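You operate a simulated robot arm through the tools that you are given. There is no shell and no other tool.

You run a simulated two-armed robot. Do the job below in one go: nothing can be reset, and whatever is moved stays where it is left.

TASK
Change the red socket on the board over to the plug that the job card names.
Fine: switch off first, lay the old plug on the wall shelf, switch on again last.
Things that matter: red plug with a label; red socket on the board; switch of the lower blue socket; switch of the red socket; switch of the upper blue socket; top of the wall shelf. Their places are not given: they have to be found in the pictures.

The check looks at the end state, three seconds after you hand in, the way a careful person would. Anything else that was tipped, shoved, dropped, spilled or broken makes it a failure.

THE ROBOT
Two 7-joint arms with fingered hands on one trunk that stands fixed in place. Base frame: the origin is at the foot of the trunk, x ahead of it, y to its left, z up. Lengths are in mm, angles in rad, forces in N, time in s.
The left shoulder is at [24, 125, 1353], the right one opposite. With the tool pointing down near the work surface each hand reaches from about 360 to 800 mm from the base axis, measured 20 degrees to its own side. Payload 4 kg a hand.
The tool frame of a hand sits at the grasp point between the pads (the TCP): z along the fingers, y along the line on which they close. The tips reach 29 mm beyond it. The gripper opens to 100 mm; its body begins 34 mm behind the TCP. The gripper is a hand of 5 fingers: y runs from the thumb to the fingers, the wrist lies at [-15, -105, -177] in the tool frame, and closing takes about 1.5 s.
Orientation is that of the tool frame in the base frame, as a unit quaternion [w, x, y, z]. With the fingers straight down and the wrist toward the robot, the tool's x, y and z point along [0, 1, 0], [1, 0, 0] and [0, 0, -1] of the base frame.

THE INTERFACE
- The arms move only by the tool play_rows. It takes "left_plan", "right_plan" or both (then of equal length, played together; a hand with none holds still); each is a list of rows, each a list of 7 numbers: the turn, a rotation vector about the base's x, y, z in units of 60 degrees (1.0 is 60 degrees), then the shift along the base's x, y, z in units of 200 mm (1.0 is 200 mm), then the opening in per cent of the stroke, from 0 (shut) to 100 (fully open). In form: [[wx, wy, wz, x, y, z, jaw], ...]. A call has 1 to 20 rows; each row is the pose to reach, as a shift and turn from the pose commanded when the call began. A call with a number of a shift or a turn outside -1 to 1 is refused whole. Rows are played at 5 a second. More than 50 mm and 0.15 rad between two rows, or a gripper value outside its range, and nothing of the call is played. A pose out of reach is approached as far as the arm can. The call stops where the force on the tool passes 40 N (or 10 N more than at its start, if that is more) or the arm is blocked; 0.2 s more then pass. The fingers move at their own pace (about 45 mm/s each) and stop on an object; they squeeze with about 33 N. The grip force told is the motor's: it shows also when the fingers shut on nothing. Time passes only in rows, and 0.2 s behind the last, so rows that repeat a pose let the fingers close. The reply holds the time, the measured pose of the TCP, the force on the tool along the base axes, the opening and the grip force, in the units named above and with some noise, with the torque about the TCP (base axes, N m) and any sound that the robot's microphone picked up.
- Cameras (640 x 400 px; columns grow to the right, rows downward): "scene" is now at [117.2, 35, 1508.4]; the picture's right is [0.38, -0.93, 0.00], its down [-0.29, -0.12, -0.95] and it looks along [0.88, 0.36, -0.31] (base axes); focal length 214 px, centre (320, 200). "left" rides on the left gripper at [-66, -86, -121] in its tool frame; the picture's right is [-0.76, -0.31, 0.58], its down [0.59, -0.70, 0.40] and it looks along [0.28, 0.64, 0.71] (tool axes); focal length 247 px, centre (320, 200). "right" rides on the right gripper at [66, -86, -121] in its tool frame; the picture's right is [-0.76, 0.31, -0.58], its down [-0.59, -0.70, 0.40] and it looks along [-0.28, 0.64, 0.71] (tool axes); focal length 247 px, centre (320, 200).
- snapshot(camera): a new picture of that camera. It takes no simulated time.
- lift_body(by): moves the trunk up (or, below 0, down) by that many mm; the arms and the scene camera ride with it, the base frame stays. It gives what a move gives, with no picture.
- grasp_type(shape, hand): the hand has 5 fingers and takes this shape, open, in about a second: jaw (thumb against the fingers, like two jaws); tri (thumb and two fingers); tip (a fingertip pinch); poke (one finger out to press); point (the index stretched); flat (the hand flat); cup (the hand cupped); fist (a fist). The gripper value then closes the fingers along that shape, each until it touches; the sizes above hold for jaw. It gives what a move gives, with no picture.
- turn_head(pan, tilt): turns the head with the scene camera to pan (to the left, within 1.396 rad either way) and tilt (down, from -0.506 to 1.204), counted from straight ahead of the robot (the tilt from the chest, where the trunk bows). It gives what a move gives.
- locate(camera, pixels): there is no depth. For up to 12 entries [column, row, z] of the newest picture of that camera ("zoom" is the newest enlarged one), the place [x, y] in the base frame at which the ray of that pixel passes the height z, good to about 2 mm. It takes no simulated time.
- enlarge(camera, box): a new picture of the part [left, top, right, bottom] of that camera's present view, enlarged. It takes no simulated time.
- sign_off(): hands the job in; it is judged then, once.

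Unless the task says otherwise, let go and move clear before handing in.

The tools are called after "Call:" as name(argument=value, ...) on one line, values as JSON. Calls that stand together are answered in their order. play_rows: Moves the arms, as the interface text tells. Its arguments: {"type":"object","properties":{"left_plan":{"type":"array","items":{"type":"array","items":{"type":"number"}}},"right_plan":{"type":"array","items":{"type":"array","items":{"type":"number"}}}},"required":[]} The other tools are called the same way: lift_body (by) moves the trunk up or down; grasp_type (shape, hand) gives the hand a shape; turn_head (pan, tilt) turns the head that bears the scene camera; snapshot (camera) takes a picture; locate (camera, pixels) gives the place at which the rays of pixels pass given heights; enlarge (camera, box) takes an enlarged picture of a part of a camera's view; sign_off () hands the job in.

At the start:

```text
time_s: 0.0
left_tcp_pos: [253.0, 375.1, 1481.4]
left_tool_rot: [0.0, 0.708, 0.706, 0.0]
left_wrist_force: [0.8, 0.0, 0.3]
left_torque: [0.0, -0.03, -0.04]
left_finger_gap: 99.8
left_finger_force: 0.0
left_shape: jaw
right_tcp_pos: [378.8, 48.5, 1505.2]
right_tool_rot: [0.001, 0.708, 0.707, 0.0]
right_wrist_force: [0.0, -0.3, -1.1]
right_torque: [0.0, -0.05, -0.01]
right_finger_gap: 99.8
right_finger_force: 0.0
right_shape: jaw
trunk travel left (down, up): [-550.0, 197.0]
head pan, tilt (commanded): [0.389, 0.319]
```

scene: 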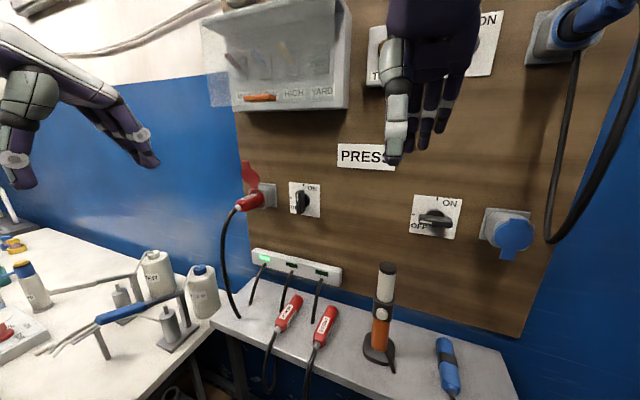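
right: 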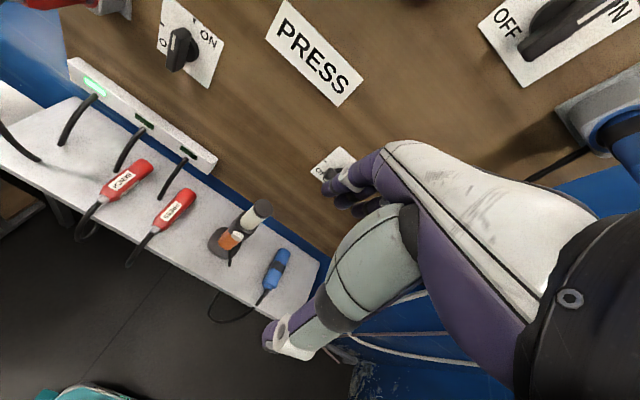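
left: 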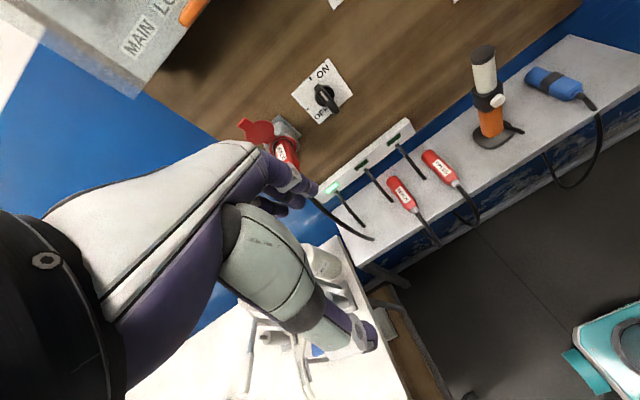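

The scene picture shows a red plug in the red socket near (255,200), a switch beside it at (304,200), and two labelled red plugs on the shelf at (290,310) and (325,325). I have not yet found the job card, so I will enlarge parts of the view to look for it and read the labels.

Call:
enlarge(camera="scene", box=[200, 140, 360, 240])

Call:
enlarge(camera="scene", box=[200, 240, 360, 400])

Call:
enlarge(camera="scene", box=[200, 0, 360, 110])

Call:
enlarge(camera="scene", box=[0, 200, 220, 360])

```text
4.00 times, centred on (280, 190) of scene
```

zoom: 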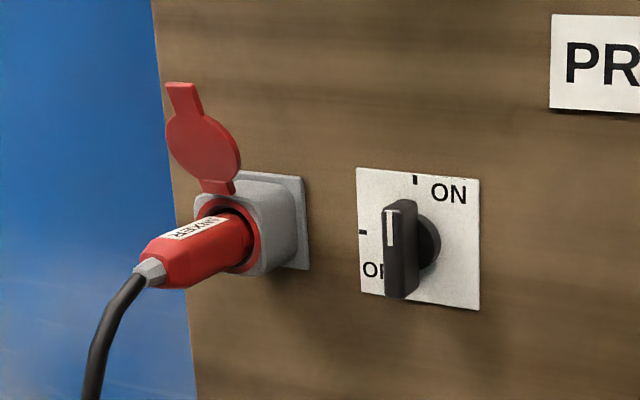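

```text
2.50 times, centred on (280, 320) of scene
```

zoom: 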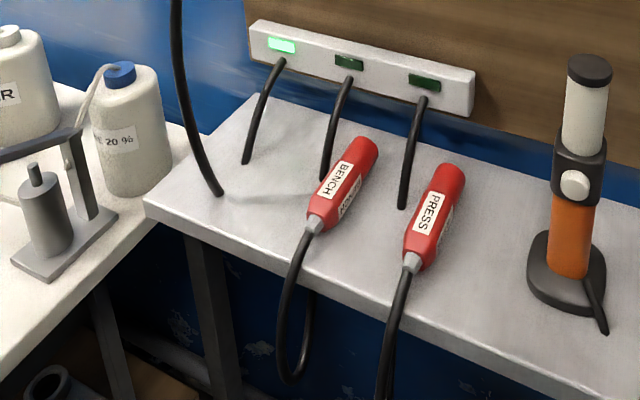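

```text
3.64 times, centred on (280, 55) of scene
```

zoom: 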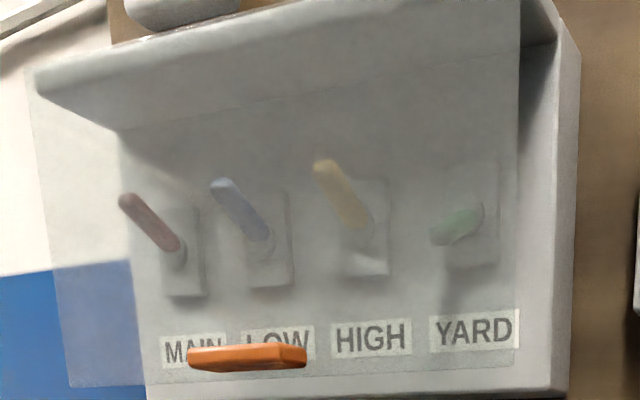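

```text
2.50 times, centred on (110, 280) of scene
```

zoom: 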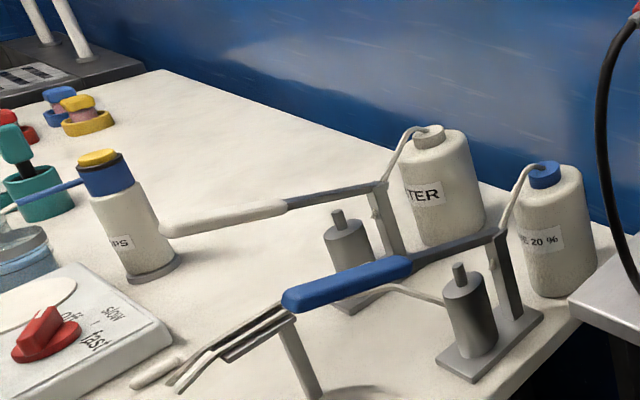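

The plug in the socket reads MIXER. The shelf plugs read BENCH and PRESS, and a sign reading "PRESS" hangs on the board at (366,156), with other cards hidden behind the hand. I will turn the head to see the rest of the board and room before deciding.

Call:
turn_head(pan=0.0, tilt=0.1)

Call:
snapshot(camera="scene")

```text
time_s: 0.9
left_tcp_pos: [252.0, 373.6, 1482.3]
left_tool_rot: [-0.001, 0.708, 0.706, 0.0]
left_wrist_force: [0.1, 0.0, 0.4]
left_torque: [0.01, 0.0, 0.04]
left_finger_gap: 100.1
left_finger_force: 0.0
left_shape: jaw
right_tcp_pos: [379.1, 48.4, 1505.5]
right_tool_rot: [0.0, 0.708, 0.706, 0.001]
right_wrist_force: [-0.5, -0.1, -0.2]
right_torque: [-0.01, -0.01, 0.02]
right_finger_gap: 99.9
right_finger_force: 0.1
right_shape: jaw
trunk travel left (down, up): [-550.0, 197.0]
head pan, tilt (commanded): [0.0, 0.099]
```

```text
taken
```

scene: 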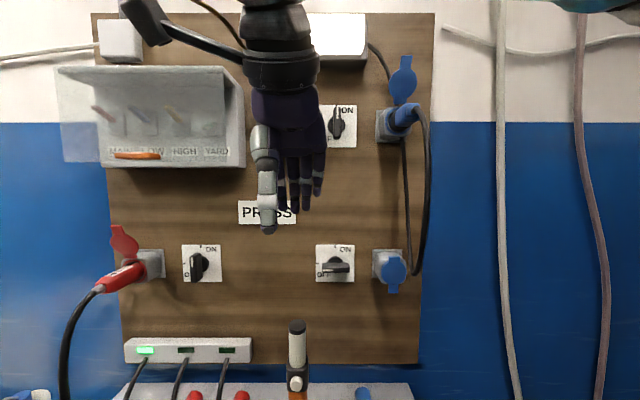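

The board faces the robot squarely, and my right hand hides a card around (270,110). I will move the right hand to the right and back to uncover it.

Call:
play_rows(right_plan=[[0, 0, 0, -0.1, -0.2, -0.1, 100], [0, 0, 0, -0.2, -0.4, -0.2, 100], [0, 0, 0, -0.3, -0.6, -0.3, 100], [0, 0, 0, -0.4, -0.8, -0.4, 100], [0, 0, 0, -0.5, -1.0, -0.5, 100]])

Call:
snapshot(camera="scene")

Call:
snapshot(camera="right")

```text
time_s: 2.1
left_tcp_pos: [251.3, 371.5, 1483.4]
left_tool_rot: [-0.001, 0.708, 0.706, 0.001]
left_wrist_force: [-0.3, -0.8, 0.3]
left_torque: [0.03, 0.0, 0.01]
left_finger_gap: 100.1
left_finger_force: 0.1
left_shape: jaw
right_tcp_pos: [278.0, -155.3, 1406.4]
right_tool_rot: [0.0, 0.708, 0.706, -0.001]
right_wrist_force: [0.1, 0.7, -1.0]
right_torque: [0.01, -0.02, 0.0]
right_finger_gap: 99.9
right_finger_force: 0.1
right_shape: jaw
trunk travel left (down, up): [-550.0, 197.0]
head pan, tilt (commanded): [0.0, 0.099]
```

```text
taken
```

scene: 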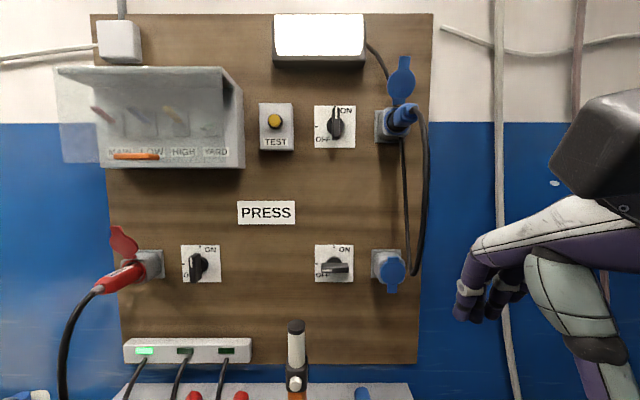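

```text
taken
```

right: 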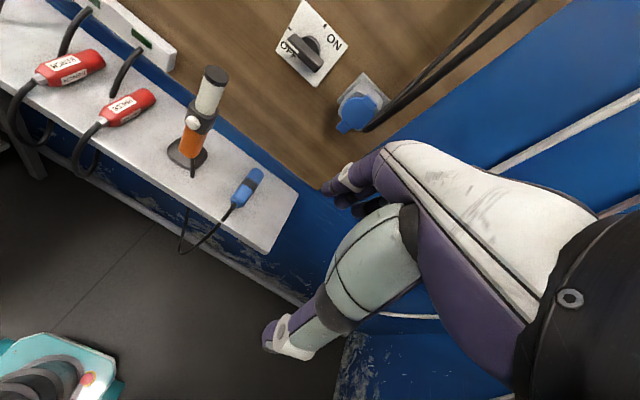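

With the hand moved away, the sign at (266,212) clearly reads PRESS, and the item at (276,127) is a TEST lamp/button. I will look down at the shelf and around the room to check for any other card and read the plug labels.

Call:
turn_head(pan=0.15, tilt=0.6)

Call:
snapshot(camera="scene")

Call:
enlarge(camera="scene", box=[160, 140, 320, 240])

Call:
snapshot(camera="left")

```text
time_s: 3.0
left_tcp_pos: [253.2, 372.5, 1481.0]
left_tool_rot: [0.0, 0.708, 0.706, 0.0]
left_wrist_force: [-0.2, -0.6, 0.0]
left_torque: [0.01, 0.03, 0.02]
left_finger_gap: 99.8
left_finger_force: 0.1
left_shape: jaw
right_tcp_pos: [278.9, -151.4, 1406.6]
right_tool_rot: [0.0, 0.708, 0.706, 0.0]
right_wrist_force: [-0.8, -0.7, -0.4]
right_torque: [0.0, 0.03, 0.0]
right_finger_gap: 99.9
right_finger_force: 0.0
right_shape: jaw
trunk travel left (down, up): [-550.0, 197.0]
head pan, tilt (commanded): [0.15, 0.6]
```

```text
taken
```

scene: 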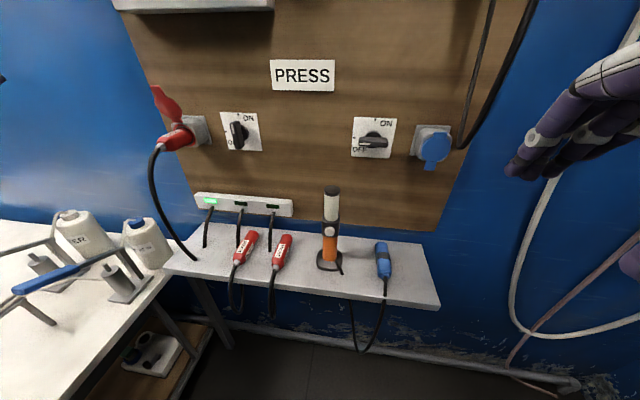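

```text
4.00 times, centred on (240, 190) of scene
```

zoom: 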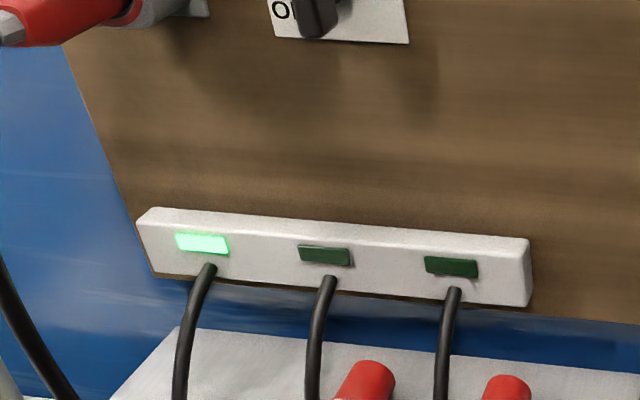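

```text
taken
```

left: 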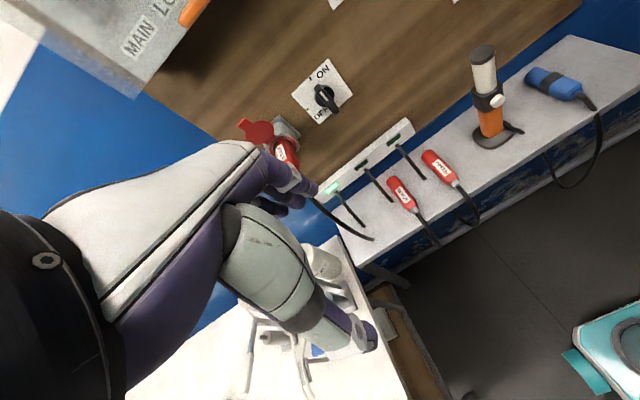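

The shelf carries BENCH (left plug, scene about (245,247)), PRESS (right plug, about (281,257)), a torch and a blue plug. I will use rays from several cameras to triangulate the board plane and the shelf height.

Call:
locate(camera="scene", pixels=[[302, 75, 1350], [302, 75, 1250], [281, 257, 1000], [281, 257, 900], [281, 257, 950], [439, 308, 1000], [439, 308, 900], [166, 269, 1000], [166, 269, 900], [210, 201, 1100], [210, 201, 1000], [240, 130, 1200]])

Call:
locate(camera="left", pixels=[[443, 172, 1000], [443, 172, 900], [443, 172, 950], [333, 188, 1100], [333, 188, 1000], [326, 97, 1200], [326, 97, 1300], [400, 195, 1000], [400, 195, 900]])

Call:
locate(camera="right", pixels=[[127, 107, 1000], [127, 107, 900], [127, 107, 950], [268, 254, 1000], [268, 254, 900], [299, 192, 1000], [299, 192, 900], [310, 52, 1200], [310, 52, 1300]])

```text
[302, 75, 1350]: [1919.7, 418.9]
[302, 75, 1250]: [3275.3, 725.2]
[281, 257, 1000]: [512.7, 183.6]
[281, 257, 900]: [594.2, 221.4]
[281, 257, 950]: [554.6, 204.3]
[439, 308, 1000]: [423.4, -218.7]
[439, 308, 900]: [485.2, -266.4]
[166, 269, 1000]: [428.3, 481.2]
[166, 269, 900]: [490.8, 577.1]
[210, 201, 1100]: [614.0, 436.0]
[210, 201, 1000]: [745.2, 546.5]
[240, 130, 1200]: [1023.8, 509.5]
```

```text
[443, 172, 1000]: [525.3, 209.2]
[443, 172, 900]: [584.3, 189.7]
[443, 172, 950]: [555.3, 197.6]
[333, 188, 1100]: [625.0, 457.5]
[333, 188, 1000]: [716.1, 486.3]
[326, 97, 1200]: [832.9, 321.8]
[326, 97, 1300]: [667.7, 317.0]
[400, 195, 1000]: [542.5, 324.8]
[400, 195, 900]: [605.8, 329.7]
```

```text
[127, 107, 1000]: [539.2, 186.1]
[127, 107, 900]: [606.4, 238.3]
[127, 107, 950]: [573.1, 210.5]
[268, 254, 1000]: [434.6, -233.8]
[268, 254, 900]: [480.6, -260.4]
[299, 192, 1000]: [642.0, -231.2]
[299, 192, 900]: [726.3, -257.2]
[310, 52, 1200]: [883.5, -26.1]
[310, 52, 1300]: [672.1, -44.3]
```

Triangulation puts the shelf top at z≈929 with its front edge at x≈467, the PRESS plug at about [550, 200, 955], and the board at x≈660. I will now measure the red socket, plug and switch more closely from two viewpoints.

Call:
turn_head(pan=0.6, tilt=0.35)

Call:
snapshot(camera="scene")

Call:
enlarge(camera="left", box=[220, 40, 380, 200])

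```text
time_s: 3.9
left_tcp_pos: [252.8, 373.2, 1481.5]
left_tool_rot: [0.0, 0.707, 0.707, 0.0]
left_wrist_force: [-0.3, -0.5, -0.5]
left_torque: [0.0, 0.03, 0.01]
left_finger_gap: 100.1
left_finger_force: 0.0
left_shape: jaw
right_tcp_pos: [277.7, -151.7, 1406.5]
right_tool_rot: [0.0, 0.707, 0.707, 0.0]
right_wrist_force: [-0.5, 0.2, 0.4]
right_torque: [-0.01, 0.0, 0.02]
right_finger_gap: 100.0
right_finger_force: 0.1
right_shape: jaw
trunk travel left (down, up): [-550.0, 197.0]
head pan, tilt (commanded): [0.6, 0.351]
```

```text
taken
```

scene: 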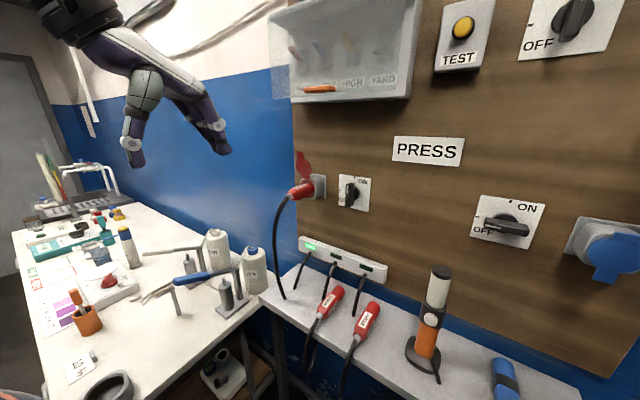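

```text
2.50 times, centred on (300, 120) of left
```

zoom: 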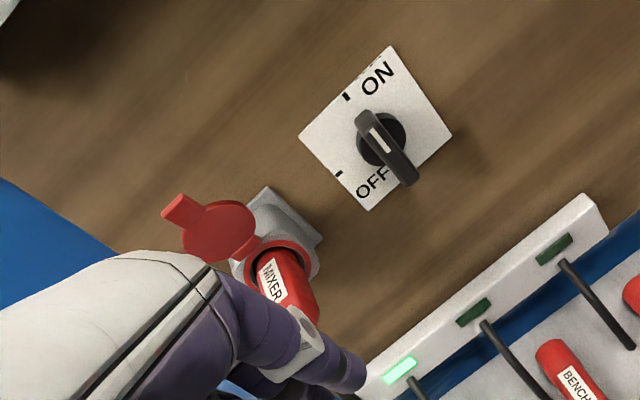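

The head view now shows papers on the left bench at (80,365) and (60,310), which could be cards. I will enlarge the bench to be sure the job card is the PRESS sign.

Call:
enlarge(camera="scene", box=[10, 200, 170, 400])

Call:
enlarge(camera="scene", box=[270, 130, 430, 230])

Call:
enlarge(camera="scene", box=[280, 260, 440, 400])

```text
2.00 times, centred on (90, 300) of scene
```

zoom: 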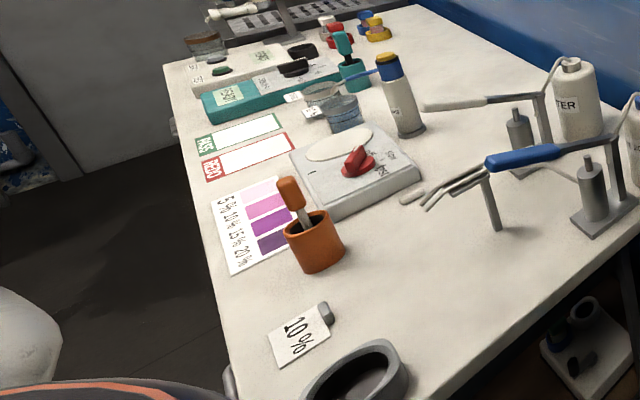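

```text
4.00 times, centred on (350, 180) of scene
```

zoom: 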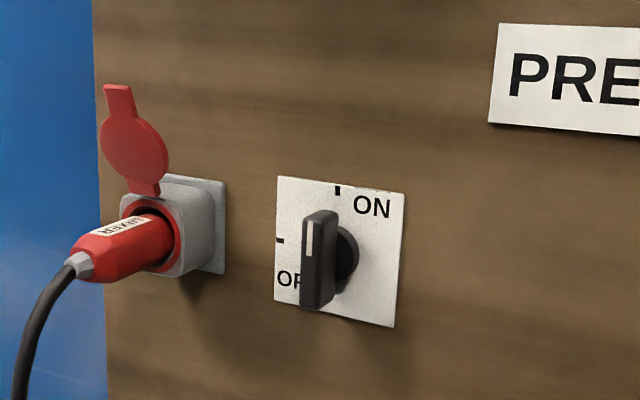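

```text
2.86 times, centred on (360, 330) of scene
```

zoom: 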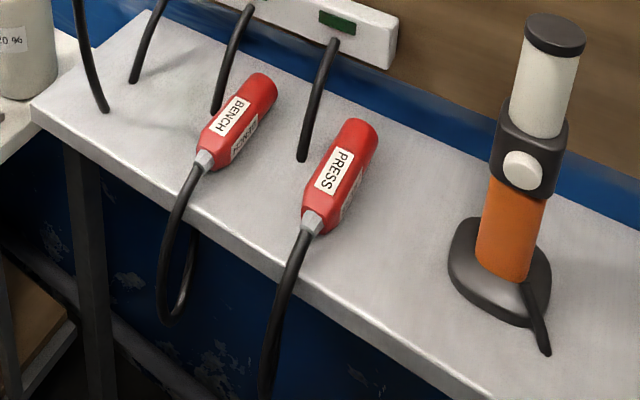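

The bench's "10 %" card belongs to other work, so the PRESS sign on the board is the job card and PRESS is the plug to fit. Next I will triangulate the red switch plate's corners from the scene and left cameras.

Call:
locate(camera="scene", pixels=[[339.25, 174, 1350], [339.25, 174, 1250], [371.25, 178.25, 1350], [371.25, 178.25, 1250], [338.75, 205, 1350], [338.75, 205, 1250], [368.75, 211.75, 1350], [368.75, 211.75, 1250], [350.5, 183.5, 1350], [350.5, 183.5, 1250], [302, 192, 1350], [302, 192, 1250]])

Call:
locate(camera="left", pixels=[[292, 94.8, 1350], [292, 94.8, 1250], [327.2, 58.8, 1350], [327.2, 58.8, 1250], [320, 124, 1350], [320, 124, 1250], [352.4, 94, 1350], [352.4, 94, 1250], [319.5, 88, 1350], [319.5, 88, 1250]])

```text
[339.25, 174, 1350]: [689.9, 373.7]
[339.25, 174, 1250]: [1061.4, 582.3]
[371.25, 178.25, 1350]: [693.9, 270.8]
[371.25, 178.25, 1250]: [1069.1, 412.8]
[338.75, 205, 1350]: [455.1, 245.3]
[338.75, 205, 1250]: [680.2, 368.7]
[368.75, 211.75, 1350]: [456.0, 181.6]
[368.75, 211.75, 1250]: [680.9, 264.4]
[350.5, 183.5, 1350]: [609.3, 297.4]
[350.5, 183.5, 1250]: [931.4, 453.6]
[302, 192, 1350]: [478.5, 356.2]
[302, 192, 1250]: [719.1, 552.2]
```

```text
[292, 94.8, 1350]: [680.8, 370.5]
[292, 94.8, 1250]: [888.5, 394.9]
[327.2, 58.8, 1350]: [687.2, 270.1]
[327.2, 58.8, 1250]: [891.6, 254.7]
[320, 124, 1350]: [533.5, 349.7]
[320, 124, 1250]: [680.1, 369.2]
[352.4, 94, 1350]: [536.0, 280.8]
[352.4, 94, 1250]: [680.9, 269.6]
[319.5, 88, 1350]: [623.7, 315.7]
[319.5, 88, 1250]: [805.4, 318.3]
```

The switch plate comes out at x≈682, spanning y 268–370 and z 1250–1351, so its centre is about [682, 319, 1300]. The knob's top end is near [646, 316, 1338]. I will lower the trunk by 150 mm so the arms sit between the socket and shelf heights, then look again.

Call:
lift_body(by=-150)

Call:
snapshot(camera="scene")

Call:
snapshot(camera="left")

Call:
snapshot(camera="right")

```text
time_s: 5.6
left_tcp_pos: [252.3, 373.2, 1332.0]
left_tool_rot: [0.0, 0.707, 0.707, 0.0]
left_wrist_force: [-0.4, -0.1, 0.5]
left_torque: [0.01, -0.03, -0.02]
left_finger_gap: 99.6
left_finger_force: 0.0
left_shape: jaw
right_tcp_pos: [277.7, -151.5, 1256.7]
right_tool_rot: [0.0, 0.708, 0.706, 0.0]
right_wrist_force: [0.0, -0.6, 0.2]
right_torque: [-0.01, 0.0, -0.03]
right_finger_gap: 99.8
right_finger_force: 0.0
right_shape: jaw
trunk travel left (down, up): [-400.0, 347.0]
head pan, tilt (commanded): [0.6, 0.351]
```

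```text
taken
```

scene: 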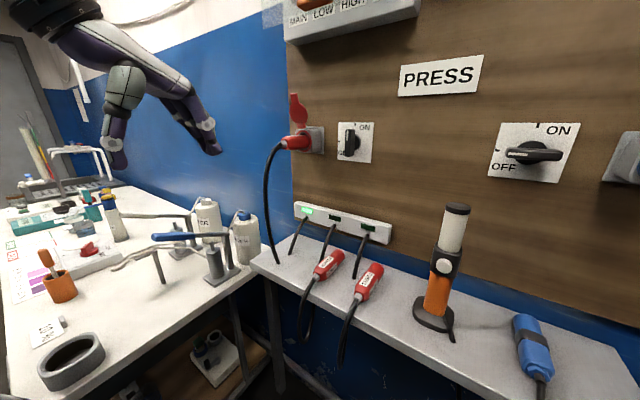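

```text
taken
```

left: 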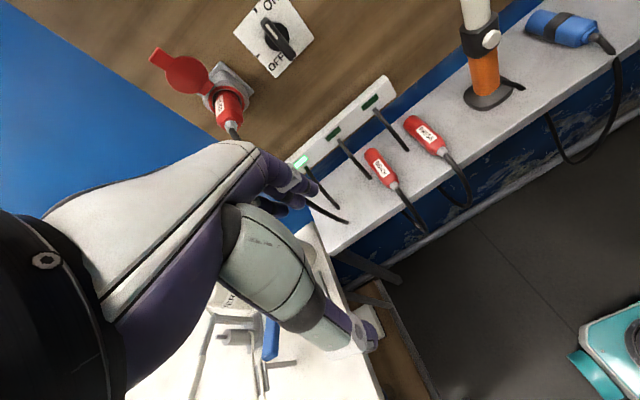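

```text
taken
```

right: 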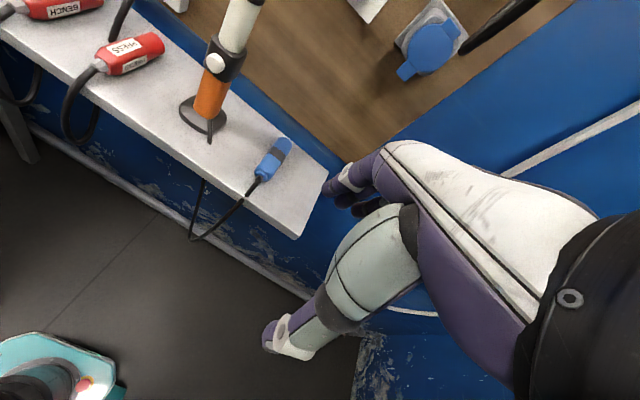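

Left now sees the whole red plug at (228,105) and both spare plugs at (380,165) and (425,130). I will enlarge the same features in the left and scene views for precise triangulation.

Call:
enlarge(camera="left", box=[140, 0, 300, 150])

Call:
enlarge(camera="left", box=[340, 90, 480, 240])

Call:
enlarge(camera="scene", box=[250, 80, 390, 180])

Call:
enlarge(camera="scene", box=[280, 190, 420, 340])

```text
2.67 times, centred on (220, 75) of left
```

zoom: 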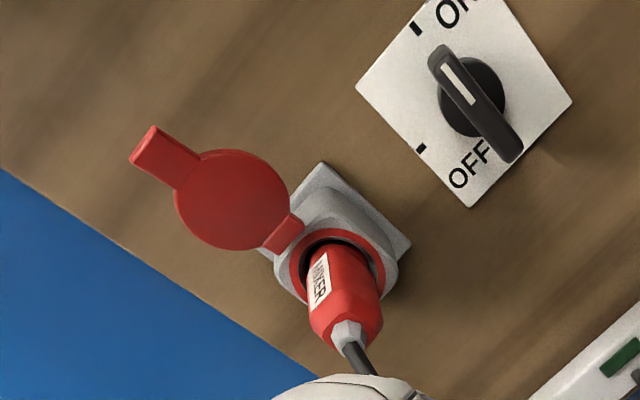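

```text
2.67 times, centred on (410, 165) of left
```

zoom: 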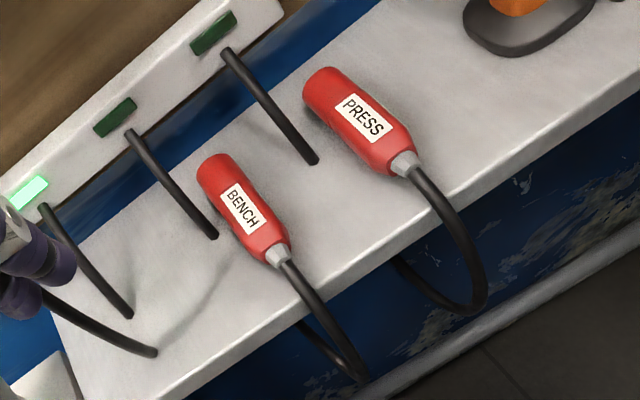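

```text
4.00 times, centred on (320, 130) of scene
```

zoom: 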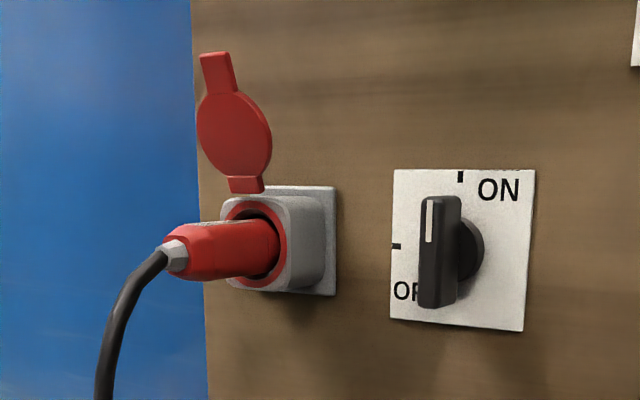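

```text
2.67 times, centred on (350, 265) of scene
```

zoom: 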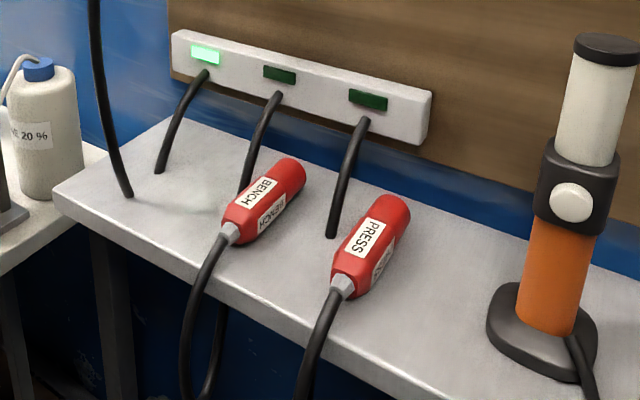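

The enlarged views give clear matching points for the installed plug: gland at scene (282,143.5) and left (231,128), plus the socket mouth and plate corners. I will turn these into rays.

Call:
locate(camera="scene", pixels=[[282, 143.5, 1300], [282, 143.5, 1250], [303.75, 141, 1300], [303.75, 141, 1250], [323.75, 126.75, 1300], [323.75, 126.75, 1250], [323.75, 153.5, 1300], [323.75, 153.5, 1250], [347.5, 130, 1300], [347.5, 130, 1250], [345, 156.5, 1300], [345, 156.5, 1250]])

Call:
locate(camera="left", pixels=[[231.25, 128.2, 1300], [231.25, 128.2, 1250], [226.75, 101.25, 1300], [226.75, 101.25, 1250], [220.75, 61.1, 1300], [220.75, 61.1, 1250], [254.1, 91.1, 1300], [254.1, 91.1, 1250], [263.5, 17.5, 1300], [263.5, 17.5, 1250], [293, 60, 1300], [293, 60, 1250]])

```text
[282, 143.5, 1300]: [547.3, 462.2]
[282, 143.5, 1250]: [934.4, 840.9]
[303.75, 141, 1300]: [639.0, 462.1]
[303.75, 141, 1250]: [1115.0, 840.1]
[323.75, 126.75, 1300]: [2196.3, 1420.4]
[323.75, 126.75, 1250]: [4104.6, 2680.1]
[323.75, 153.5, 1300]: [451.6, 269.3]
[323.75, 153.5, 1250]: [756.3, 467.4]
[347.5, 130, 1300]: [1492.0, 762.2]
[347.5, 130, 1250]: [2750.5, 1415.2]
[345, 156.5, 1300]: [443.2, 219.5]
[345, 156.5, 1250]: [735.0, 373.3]
```

```text
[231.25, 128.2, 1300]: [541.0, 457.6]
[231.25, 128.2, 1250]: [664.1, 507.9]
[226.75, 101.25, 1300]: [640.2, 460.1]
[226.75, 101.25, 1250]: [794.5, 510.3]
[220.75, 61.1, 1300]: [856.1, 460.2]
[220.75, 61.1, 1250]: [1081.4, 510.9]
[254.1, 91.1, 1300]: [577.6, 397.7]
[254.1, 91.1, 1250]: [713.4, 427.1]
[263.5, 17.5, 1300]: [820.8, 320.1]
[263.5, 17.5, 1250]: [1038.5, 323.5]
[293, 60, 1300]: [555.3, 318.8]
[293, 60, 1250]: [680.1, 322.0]
```

The installed plug turns out to lie straight along x at y≈459, z≈1300: gland tip [541, 457, 1301], socket mouth [640, 461, 1300]. Now I will do the same for the PRESS and BENCH plugs on the shelf.

Call:
locate(camera="scene", pixels=[[358.25, 297.6, 970], [358.25, 297.6, 930], [378.9, 267.6, 970], [378.9, 267.6, 930], [315.5, 278.1, 970], [315.5, 278.1, 930], [339.9, 253.8, 970], [339.9, 253.8, 930], [303, 263.1, 930], [251, 263, 930], [434, 330, 930]])

Call:
locate(camera="left", pixels=[[445.6, 151.9, 970], [445.6, 151.9, 930], [409.25, 121.9, 970], [409.25, 121.9, 930], [394.3, 186.8, 970], [394.3, 186.8, 930], [369.5, 153, 970], [369.5, 153, 930], [486, 110, 930], [490, 80, 930]])

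Call:
locate(camera="right", pixels=[[97, 66, 970], [97, 66, 930], [158, 42, 970], [158, 42, 930], [300, 237, 930], [327, 187, 930], [130, 55, 970], [210, 143, 930], [195, 100, 930]])

```text
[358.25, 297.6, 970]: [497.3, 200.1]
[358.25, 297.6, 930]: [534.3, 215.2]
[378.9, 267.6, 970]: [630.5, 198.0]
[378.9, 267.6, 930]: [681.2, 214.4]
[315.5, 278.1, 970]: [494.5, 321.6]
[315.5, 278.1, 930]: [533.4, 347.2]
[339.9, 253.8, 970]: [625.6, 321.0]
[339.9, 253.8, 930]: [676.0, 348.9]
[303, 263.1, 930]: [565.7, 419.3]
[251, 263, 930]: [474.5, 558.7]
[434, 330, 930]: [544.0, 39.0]
```

```text
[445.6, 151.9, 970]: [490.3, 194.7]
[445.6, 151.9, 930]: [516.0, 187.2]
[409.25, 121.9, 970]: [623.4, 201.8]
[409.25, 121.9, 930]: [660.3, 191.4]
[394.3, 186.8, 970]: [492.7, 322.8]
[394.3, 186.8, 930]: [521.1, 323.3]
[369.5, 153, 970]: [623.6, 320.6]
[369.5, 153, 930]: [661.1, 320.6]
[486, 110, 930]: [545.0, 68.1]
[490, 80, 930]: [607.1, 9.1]
```

```text
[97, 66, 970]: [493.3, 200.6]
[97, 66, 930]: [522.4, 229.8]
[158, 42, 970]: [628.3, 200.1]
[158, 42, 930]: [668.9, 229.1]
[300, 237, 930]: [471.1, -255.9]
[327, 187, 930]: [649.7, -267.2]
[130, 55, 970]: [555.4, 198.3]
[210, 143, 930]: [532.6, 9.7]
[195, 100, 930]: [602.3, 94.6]
```

The PRESS plug lies parallel to x at y≈200 with its axis near z≈970, gland tip x≈494 and front end x≈627. That looks high for a shelf at 929, so I will check the shelf height at the points where the cables meet it.

Call:
locate(camera="scene", pixels=[[354.1, 278.9, 970], [354.1, 278.9, 930], [320.75, 261.25, 970], [320.75, 261.25, 930], [289.25, 254.5, 970], [289.25, 254.5, 930], [278.75, 263.5, 970], [278.75, 263.5, 930]])

Call:
locate(camera="left", pixels=[[408.1, 151.1, 970], [408.1, 151.1, 930], [370.25, 179.25, 970], [370.25, 179.25, 930], [338.75, 208.9, 970], [338.75, 208.9, 930], [348.5, 223.1, 970], [348.5, 223.1, 930]])

Call:
enlarge(camera="right", box=[0, 0, 180, 120])

```text
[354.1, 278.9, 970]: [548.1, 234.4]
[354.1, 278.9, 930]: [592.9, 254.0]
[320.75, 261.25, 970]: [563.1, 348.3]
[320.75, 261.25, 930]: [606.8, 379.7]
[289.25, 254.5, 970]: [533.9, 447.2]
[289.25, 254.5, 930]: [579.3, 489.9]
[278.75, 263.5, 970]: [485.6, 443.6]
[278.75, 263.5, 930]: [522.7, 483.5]
```

```text
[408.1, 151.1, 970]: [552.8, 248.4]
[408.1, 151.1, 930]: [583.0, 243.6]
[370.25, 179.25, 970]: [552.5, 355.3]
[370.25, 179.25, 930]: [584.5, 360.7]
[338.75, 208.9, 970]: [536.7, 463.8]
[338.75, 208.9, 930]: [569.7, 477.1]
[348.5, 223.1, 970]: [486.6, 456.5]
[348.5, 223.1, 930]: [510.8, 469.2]
```

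```text
3.33 times, centred on (90, 60) of right
```

zoom: 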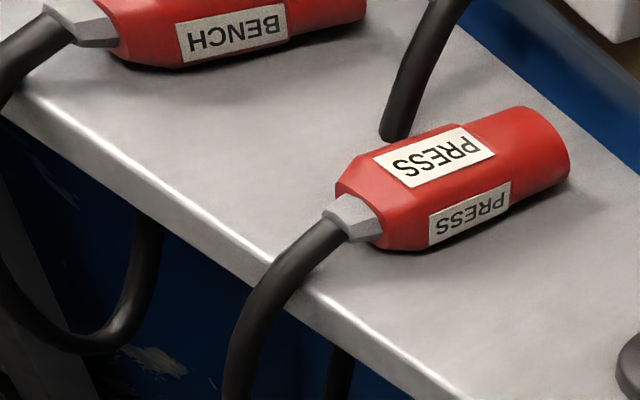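

The cable feet put the shelf top at z≈949, which fits a 40 mm plug with its axis at 970. Next I will locate the open red lid above the socket, since it limits how the hand can approach.

Call:
locate(camera="scene", pixels=[[293.75, 95, 1400], [293.75, 95, 1450], [298.25, 113.25, 1350], [298.25, 113.25, 1400], [301.25, 127, 1350], [301.25, 127, 1320]])

Call:
locate(camera="left", pixels=[[156.5, 50, 1400], [156.5, 50, 1450], [188.1, 73.9, 1350], [188.1, 73.9, 1400], [206.5, 88, 1350], [206.5, 88, 1320]])

```text
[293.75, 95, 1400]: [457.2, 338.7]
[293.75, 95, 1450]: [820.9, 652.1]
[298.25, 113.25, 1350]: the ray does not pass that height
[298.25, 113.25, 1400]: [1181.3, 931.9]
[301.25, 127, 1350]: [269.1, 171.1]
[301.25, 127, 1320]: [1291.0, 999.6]
```

```text
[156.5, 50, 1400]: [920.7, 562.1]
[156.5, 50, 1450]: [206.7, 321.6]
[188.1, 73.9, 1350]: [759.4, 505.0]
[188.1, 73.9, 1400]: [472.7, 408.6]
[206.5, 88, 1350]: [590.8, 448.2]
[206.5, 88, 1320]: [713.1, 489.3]
```

The lid leans outward: its hinge is near (640, 460, 1343) and its tab top near (613, 466, 1421), so the hand must not come straight down close to the board. I will raise the trunk back up and start turning the left hand into a "handshake" pose that points at the board, in free space.

Call:
lift_body(by=150)

Call:
play_rows(left_plan=[[-0.072, -0.072, 0.072, 0.09, 0.0, -0.07, 100], [-0.144, -0.144, 0.144, 0.18, 0.0, -0.14, 100], [-0.216, -0.216, 0.216, 0.27, 0.0, -0.21, 100], [-0.288, -0.288, 0.288, 0.36, 0.0, -0.28, 100], [-0.36, -0.36, 0.36, 0.45, 0.0, -0.35, 100], [-0.433, -0.433, 0.433, 0.54, 0.0, -0.42, 100], [-0.505, -0.505, 0.505, 0.63, 0.0, -0.49, 100], [-0.577, -0.577, 0.577, 0.7, 0.0, -0.56, 100]])

Call:
snapshot(camera="scene")

Call:
snapshot(camera="left")

```text
time_s: 7.4
left_tcp_pos: [253.1, 373.2, 1482.0]
left_tool_rot: [-0.001, 0.708, 0.706, 0.001]
left_wrist_force: [0.0, -0.6, 0.4]
left_torque: [0.01, 0.0, -0.01]
left_finger_gap: 99.8
left_finger_force: 0.0
left_shape: jaw
right_tcp_pos: [279.3, -152.0, 1405.0]
right_tool_rot: [-0.001, 0.707, 0.707, 0.0]
right_wrist_force: [-0.4, -0.6, 0.0]
right_torque: [-0.01, 0.02, -0.01]
right_finger_gap: 99.8
right_finger_force: 0.0
right_shape: jaw
trunk travel left (down, up): [-550.0, 197.0]
head pan, tilt (commanded): [0.6, 0.351]
```

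```text
time_s: 9.2
left_tcp_pos: [394.1, 374.0, 1369.8]
left_tool_rot: [0.408, 0.409, 0.816, 0.0]
left_wrist_force: [0.3, 0.0, 0.7]
left_torque: [0.0, 0.03, -0.01]
left_finger_gap: 99.9
left_finger_force: 0.1
left_shape: jaw
right_tcp_pos: [279.1, -151.0, 1405.4]
right_tool_rot: [0.0, 0.708, 0.707, -0.001]
right_wrist_force: [0.5, 0.5, -0.3]
right_torque: [0.02, -0.02, 0.02]
right_finger_gap: 99.9
right_finger_force: 0.1
right_shape: jaw
trunk travel left (down, up): [-550.0, 197.0]
head pan, tilt (commanded): [0.6, 0.351]
```

```text
taken
```

scene: 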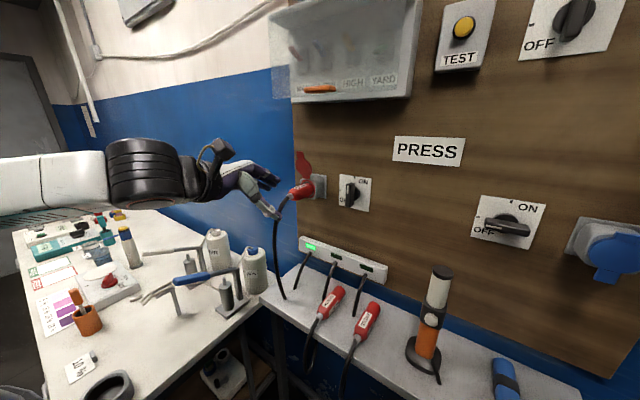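

```text
taken
```

left: 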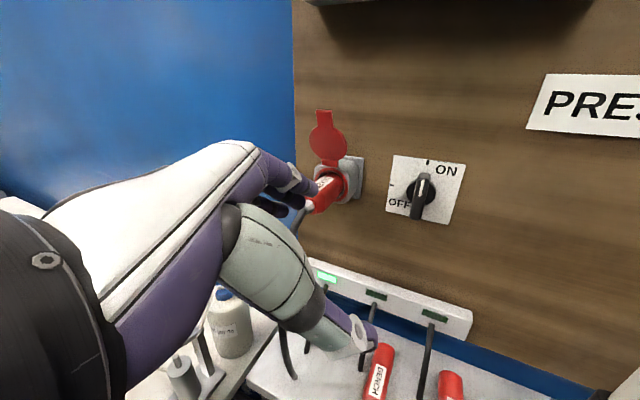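

The hand is half-turned, the arm is free, and the left camera now shows the socket and switch nicely. I will finish the turn to the handshake pose and look at it.

Call:
play_rows(left_plan=[[-0.072, -0.072, 0.072, 0.02, 0.0, -0.02, 100], [-0.144, -0.144, 0.144, 0.04, 0.0, -0.04, 100], [-0.216, -0.216, 0.216, 0.06, 0.0, -0.06, 100], [-0.288, -0.288, 0.288, 0.08, 0.0, -0.08, 100], [-0.36, -0.36, 0.36, 0.1, 0.0, -0.1, 100], [-0.433, -0.433, 0.433, 0.12, 0.0, -0.12, 100], [-0.505, -0.505, 0.505, 0.14, 0.0, -0.14, 100], [-0.577, -0.577, 0.577, 0.15, 0.0, -0.15, 100]])

Call:
snapshot(camera="scene")

Call:
snapshot(camera="left")

```text
time_s: 11.2
left_tcp_pos: [422.3, 429.3, 1260.8]
left_tool_rot: [0.614, 0.008, 0.789, 0.007]
left_wrist_force: [0.2, -0.2, 0.4]
left_torque: [-0.01, -0.05, 0.01]
left_finger_gap: 99.7
left_finger_force: 0.1
left_shape: jaw
left hand out of reach, approached as far as the arm can: row 1, 2, 3, 4, 5, 6, 7, 8
right_tcp_pos: [278.8, -151.8, 1405.5]
right_tool_rot: [-0.001, 0.707, 0.707, 0.001]
right_wrist_force: [-0.2, -0.1, -0.5]
right_torque: [0.02, 0.04, 0.02]
right_finger_gap: 99.9
right_finger_force: 0.0
right_shape: jaw
trunk travel left (down, up): [-550.0, 197.0]
head pan, tilt (commanded): [0.6, 0.351]
stopped in row 8 (left hand): the arm was blocked; the commanded pose is now the measured one
```

```text
taken
```

scene: 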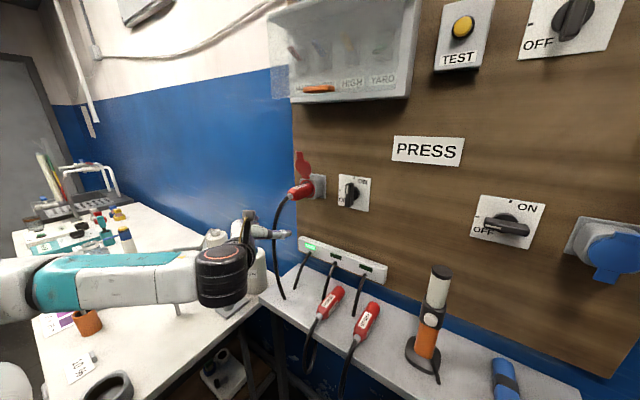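

```text
taken
```

left: 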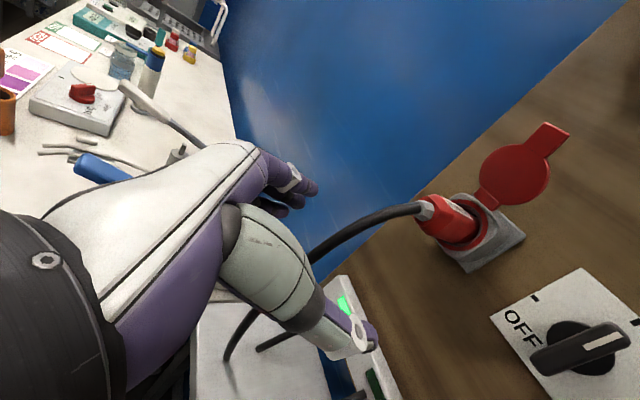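

The arm reached the handshake orientation, with the tool pointing forward and about 14° down, but the position drifted to (422, 429, 1261). All forces are near zero, so nothing was touched. I will set the left hand to the poke shape and see where its fingertip is.

Call:
grasp_type(hand="left", shape="poke")

Call:
snapshot(camera="left")

Call:
enlarge(camera="scene", box=[180, 190, 320, 320])

```text
time_s: 12.1
left_tcp_pos: [419.9, 429.1, 1260.4]
left_tool_rot: [0.615, 0.007, 0.788, 0.007]
left_wrist_force: [-0.4, -0.5, 0.3]
left_torque: [0.01, 0.01, 0.02]
left_finger_gap: 0.0
left_finger_force: 0.1
left_shape: poke
right_tcp_pos: [278.6, -151.6, 1406.2]
right_tool_rot: [0.0, 0.707, 0.707, 0.001]
right_wrist_force: [0.2, 0.3, 0.4]
right_torque: [0.0, -0.01, -0.05]
right_finger_gap: 99.9
right_finger_force: 0.1
right_shape: jaw
trunk travel left (down, up): [-550.0, 197.0]
head pan, tilt (commanded): [0.6, 0.351]
```

```text
taken
```

left: 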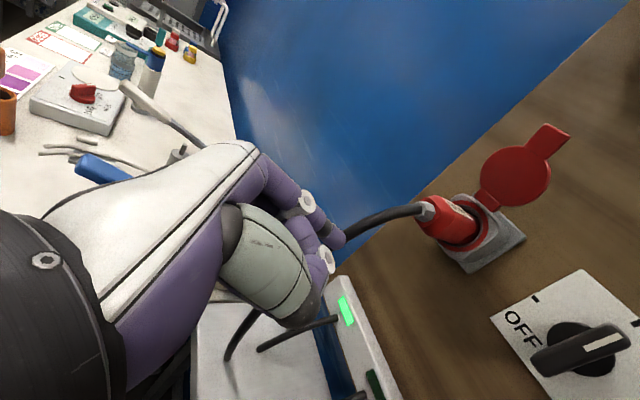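

```text
3.08 times, centred on (250, 255) of scene
```

zoom: 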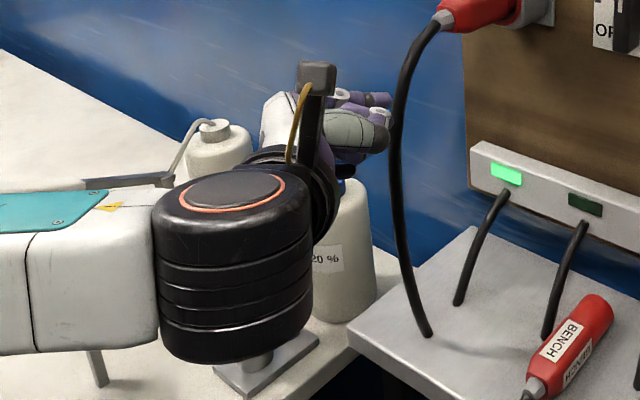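

The left hand is in poke shape and an extended fingertip appears near left-camera (340,238). I will enlarge it to see precisely how the finger sits.

Call:
enlarge(camera="left", box=[200, 130, 400, 340])

Call:
enlarge(camera="scene", box=[230, 200, 290, 240])

```text
1.90 times, centred on (300, 235) of left
```

zoom: 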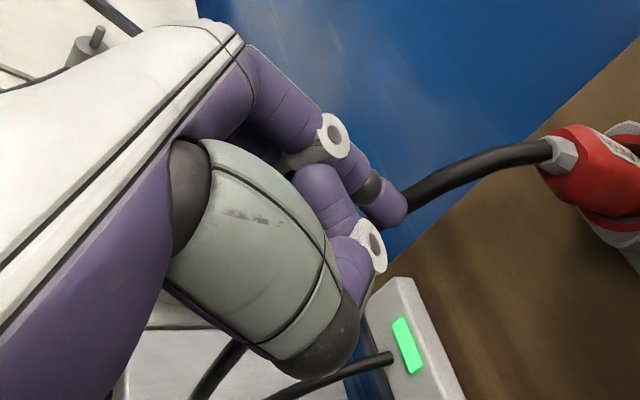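

```text
10.00 times, centred on (260, 220) of scene
```

zoom: 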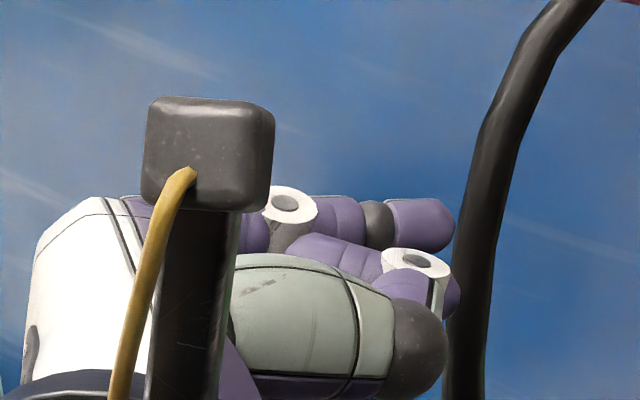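

In poke shape the index tip is barely ahead of the thumb, with the scene zoom showing tips at 455 versus 448. I will try the point shape, which stretches the index.

Call:
grasp_type(hand="left", shape="point")

Call:
enlarge(camera="left", box=[200, 130, 400, 340])

Call:
enlarge(camera="scene", box=[220, 190, 310, 260])

```text
time_s: 13.0
left_tcp_pos: [419.7, 429.7, 1260.2]
left_tool_rot: [0.615, 0.007, 0.788, 0.007]
left_wrist_force: [-0.4, -0.4, 0.0]
left_torque: [0.03, -0.01, -0.01]
left_finger_gap: 0.0
left_finger_force: 0.1
left_shape: point
right_tcp_pos: [278.8, -151.8, 1406.1]
right_tool_rot: [0.0, 0.707, 0.708, 0.0]
right_wrist_force: [-0.4, -0.8, -0.6]
right_torque: [0.02, -0.02, 0.01]
right_finger_gap: 99.3
right_finger_force: 0.1
right_shape: jaw
trunk travel left (down, up): [-550.0, 197.0]
head pan, tilt (commanded): [0.6, 0.351]
```

```text
1.90 times, centred on (300, 235) of left
```

zoom: 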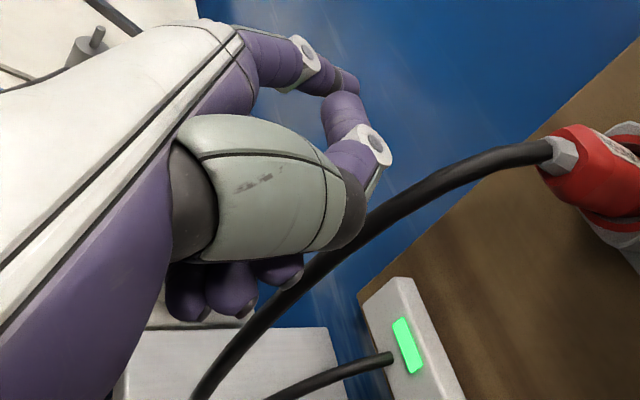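

```text
5.71 times, centred on (265, 225) of scene
```

zoom: 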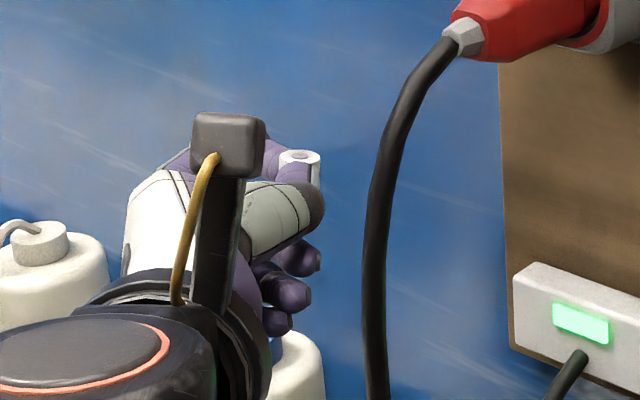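

In point shape the index stretches along the palm, about 45° between tool y and z, which makes it a good long pusher. I will turn the hand 45° so that the index points straight at the board, staying well back from it.

Call:
play_rows(left_plan=[[-0.013, -0.031, -0.106, 0.007, -0.07, 0.03, 0], [-0.026, -0.063, -0.213, 0.014, -0.14, 0.06, 0], [-0.039, -0.094, -0.32, 0.021, -0.21, 0.09, 0], [-0.053, -0.126, -0.426, 0.028, -0.28, 0.12, 0], [-0.066, -0.158, -0.533, 0.035, -0.36, 0.15, 0], [-0.079, -0.189, -0.639, 0.042, -0.43, 0.18, 0], [-0.092, -0.221, -0.746, 0.05, -0.5, 0.2, 0], [-0.092, -0.221, -0.746, 0.05, -0.5, 0.2, 0]])

Call:
snapshot(camera="scene")

Call:
snapshot(camera="left")

```text
time_s: 14.8
left_tcp_pos: [430.0, 330.7, 1300.4]
left_tool_rot: [0.655, 0.277, 0.651, -0.264]
left_wrist_force: [0.3, -0.3, 0.3]
left_torque: [-0.02, -0.01, 0.0]
left_finger_gap: 0.0
left_finger_force: 0.2
left_shape: point
left hand out of reach, approached as far as the arm can: row 1, 2, 3
right_tcp_pos: [279.1, -151.0, 1406.0]
right_tool_rot: [0.0, 0.707, 0.707, -0.001]
right_wrist_force: [0.7, -0.1, 0.6]
right_torque: [0.03, 0.01, 0.02]
right_finger_gap: 99.7
right_finger_force: 0.0
right_shape: jaw
trunk travel left (down, up): [-550.0, 197.0]
head pan, tilt (commanded): [0.6, 0.351]
```

```text
taken
```

scene: 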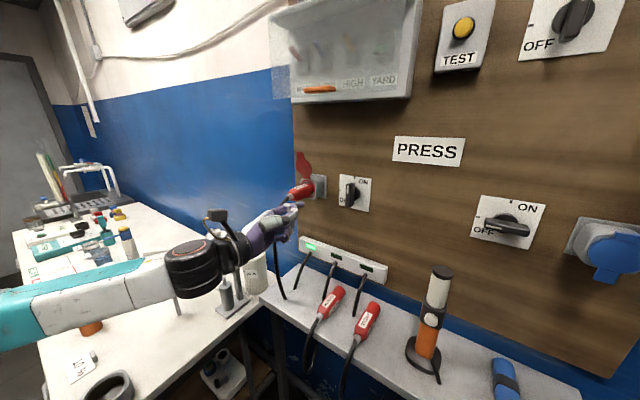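

```text
taken
```

left: 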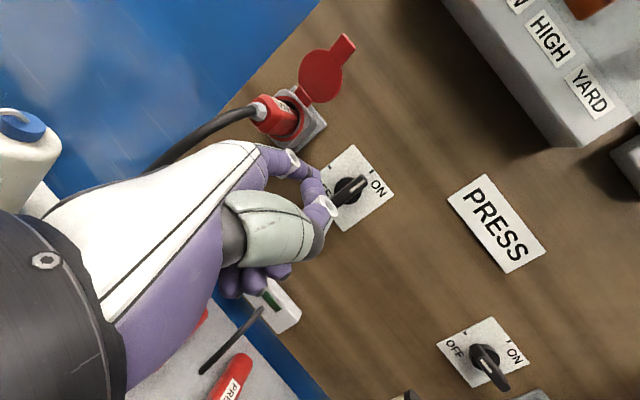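

This pose is fully reachable, and the left camera shows the index pointing toward the switch from well back. I will enlarge both views to triangulate the index tip.

Call:
enlarge(camera="scene", box=[230, 180, 330, 250])

Call:
enlarge(camera="left", box=[220, 120, 380, 280])

```text
5.71 times, centred on (280, 215) of scene
```

zoom: 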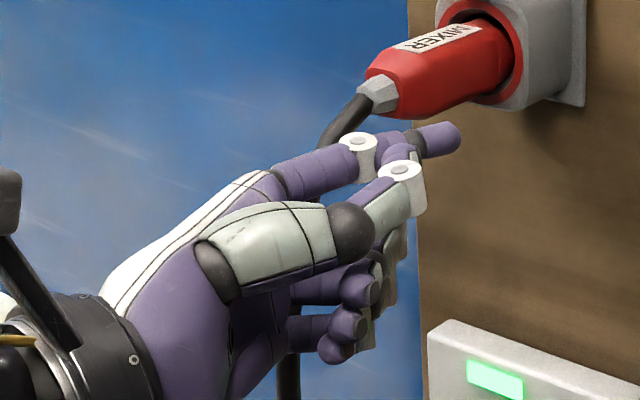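

```text
2.50 times, centred on (300, 200) of left
```

zoom: 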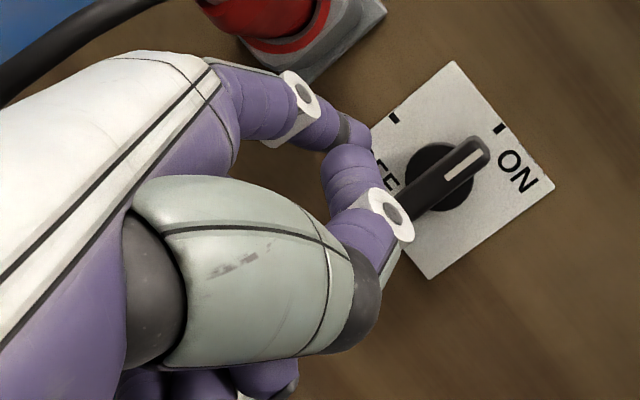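

The scene zoom shows the index tip at (458,137), i.e. scene pixel (304.2,204), while the left view puts it near (319,177). I will intersect those rays.

Call:
locate(camera="scene", pixels=[[304.2, 204, 1340], [304.2, 204, 1320], [304.2, 204, 1300], [290, 205, 1330], [290, 205, 1300]])

Call:
locate(camera="left", pixels=[[319.2, 176.8, 1340], [319.2, 176.8, 1320], [319.2, 176.8, 1300], [313, 170, 1330], [313, 170, 1300]])

```text
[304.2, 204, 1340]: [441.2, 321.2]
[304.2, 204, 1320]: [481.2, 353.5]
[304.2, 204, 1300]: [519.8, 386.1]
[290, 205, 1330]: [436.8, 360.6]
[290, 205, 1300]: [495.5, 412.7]
```

```text
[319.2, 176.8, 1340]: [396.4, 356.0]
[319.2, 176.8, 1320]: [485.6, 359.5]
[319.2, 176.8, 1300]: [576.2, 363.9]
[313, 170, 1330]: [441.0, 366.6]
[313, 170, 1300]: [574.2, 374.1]
```

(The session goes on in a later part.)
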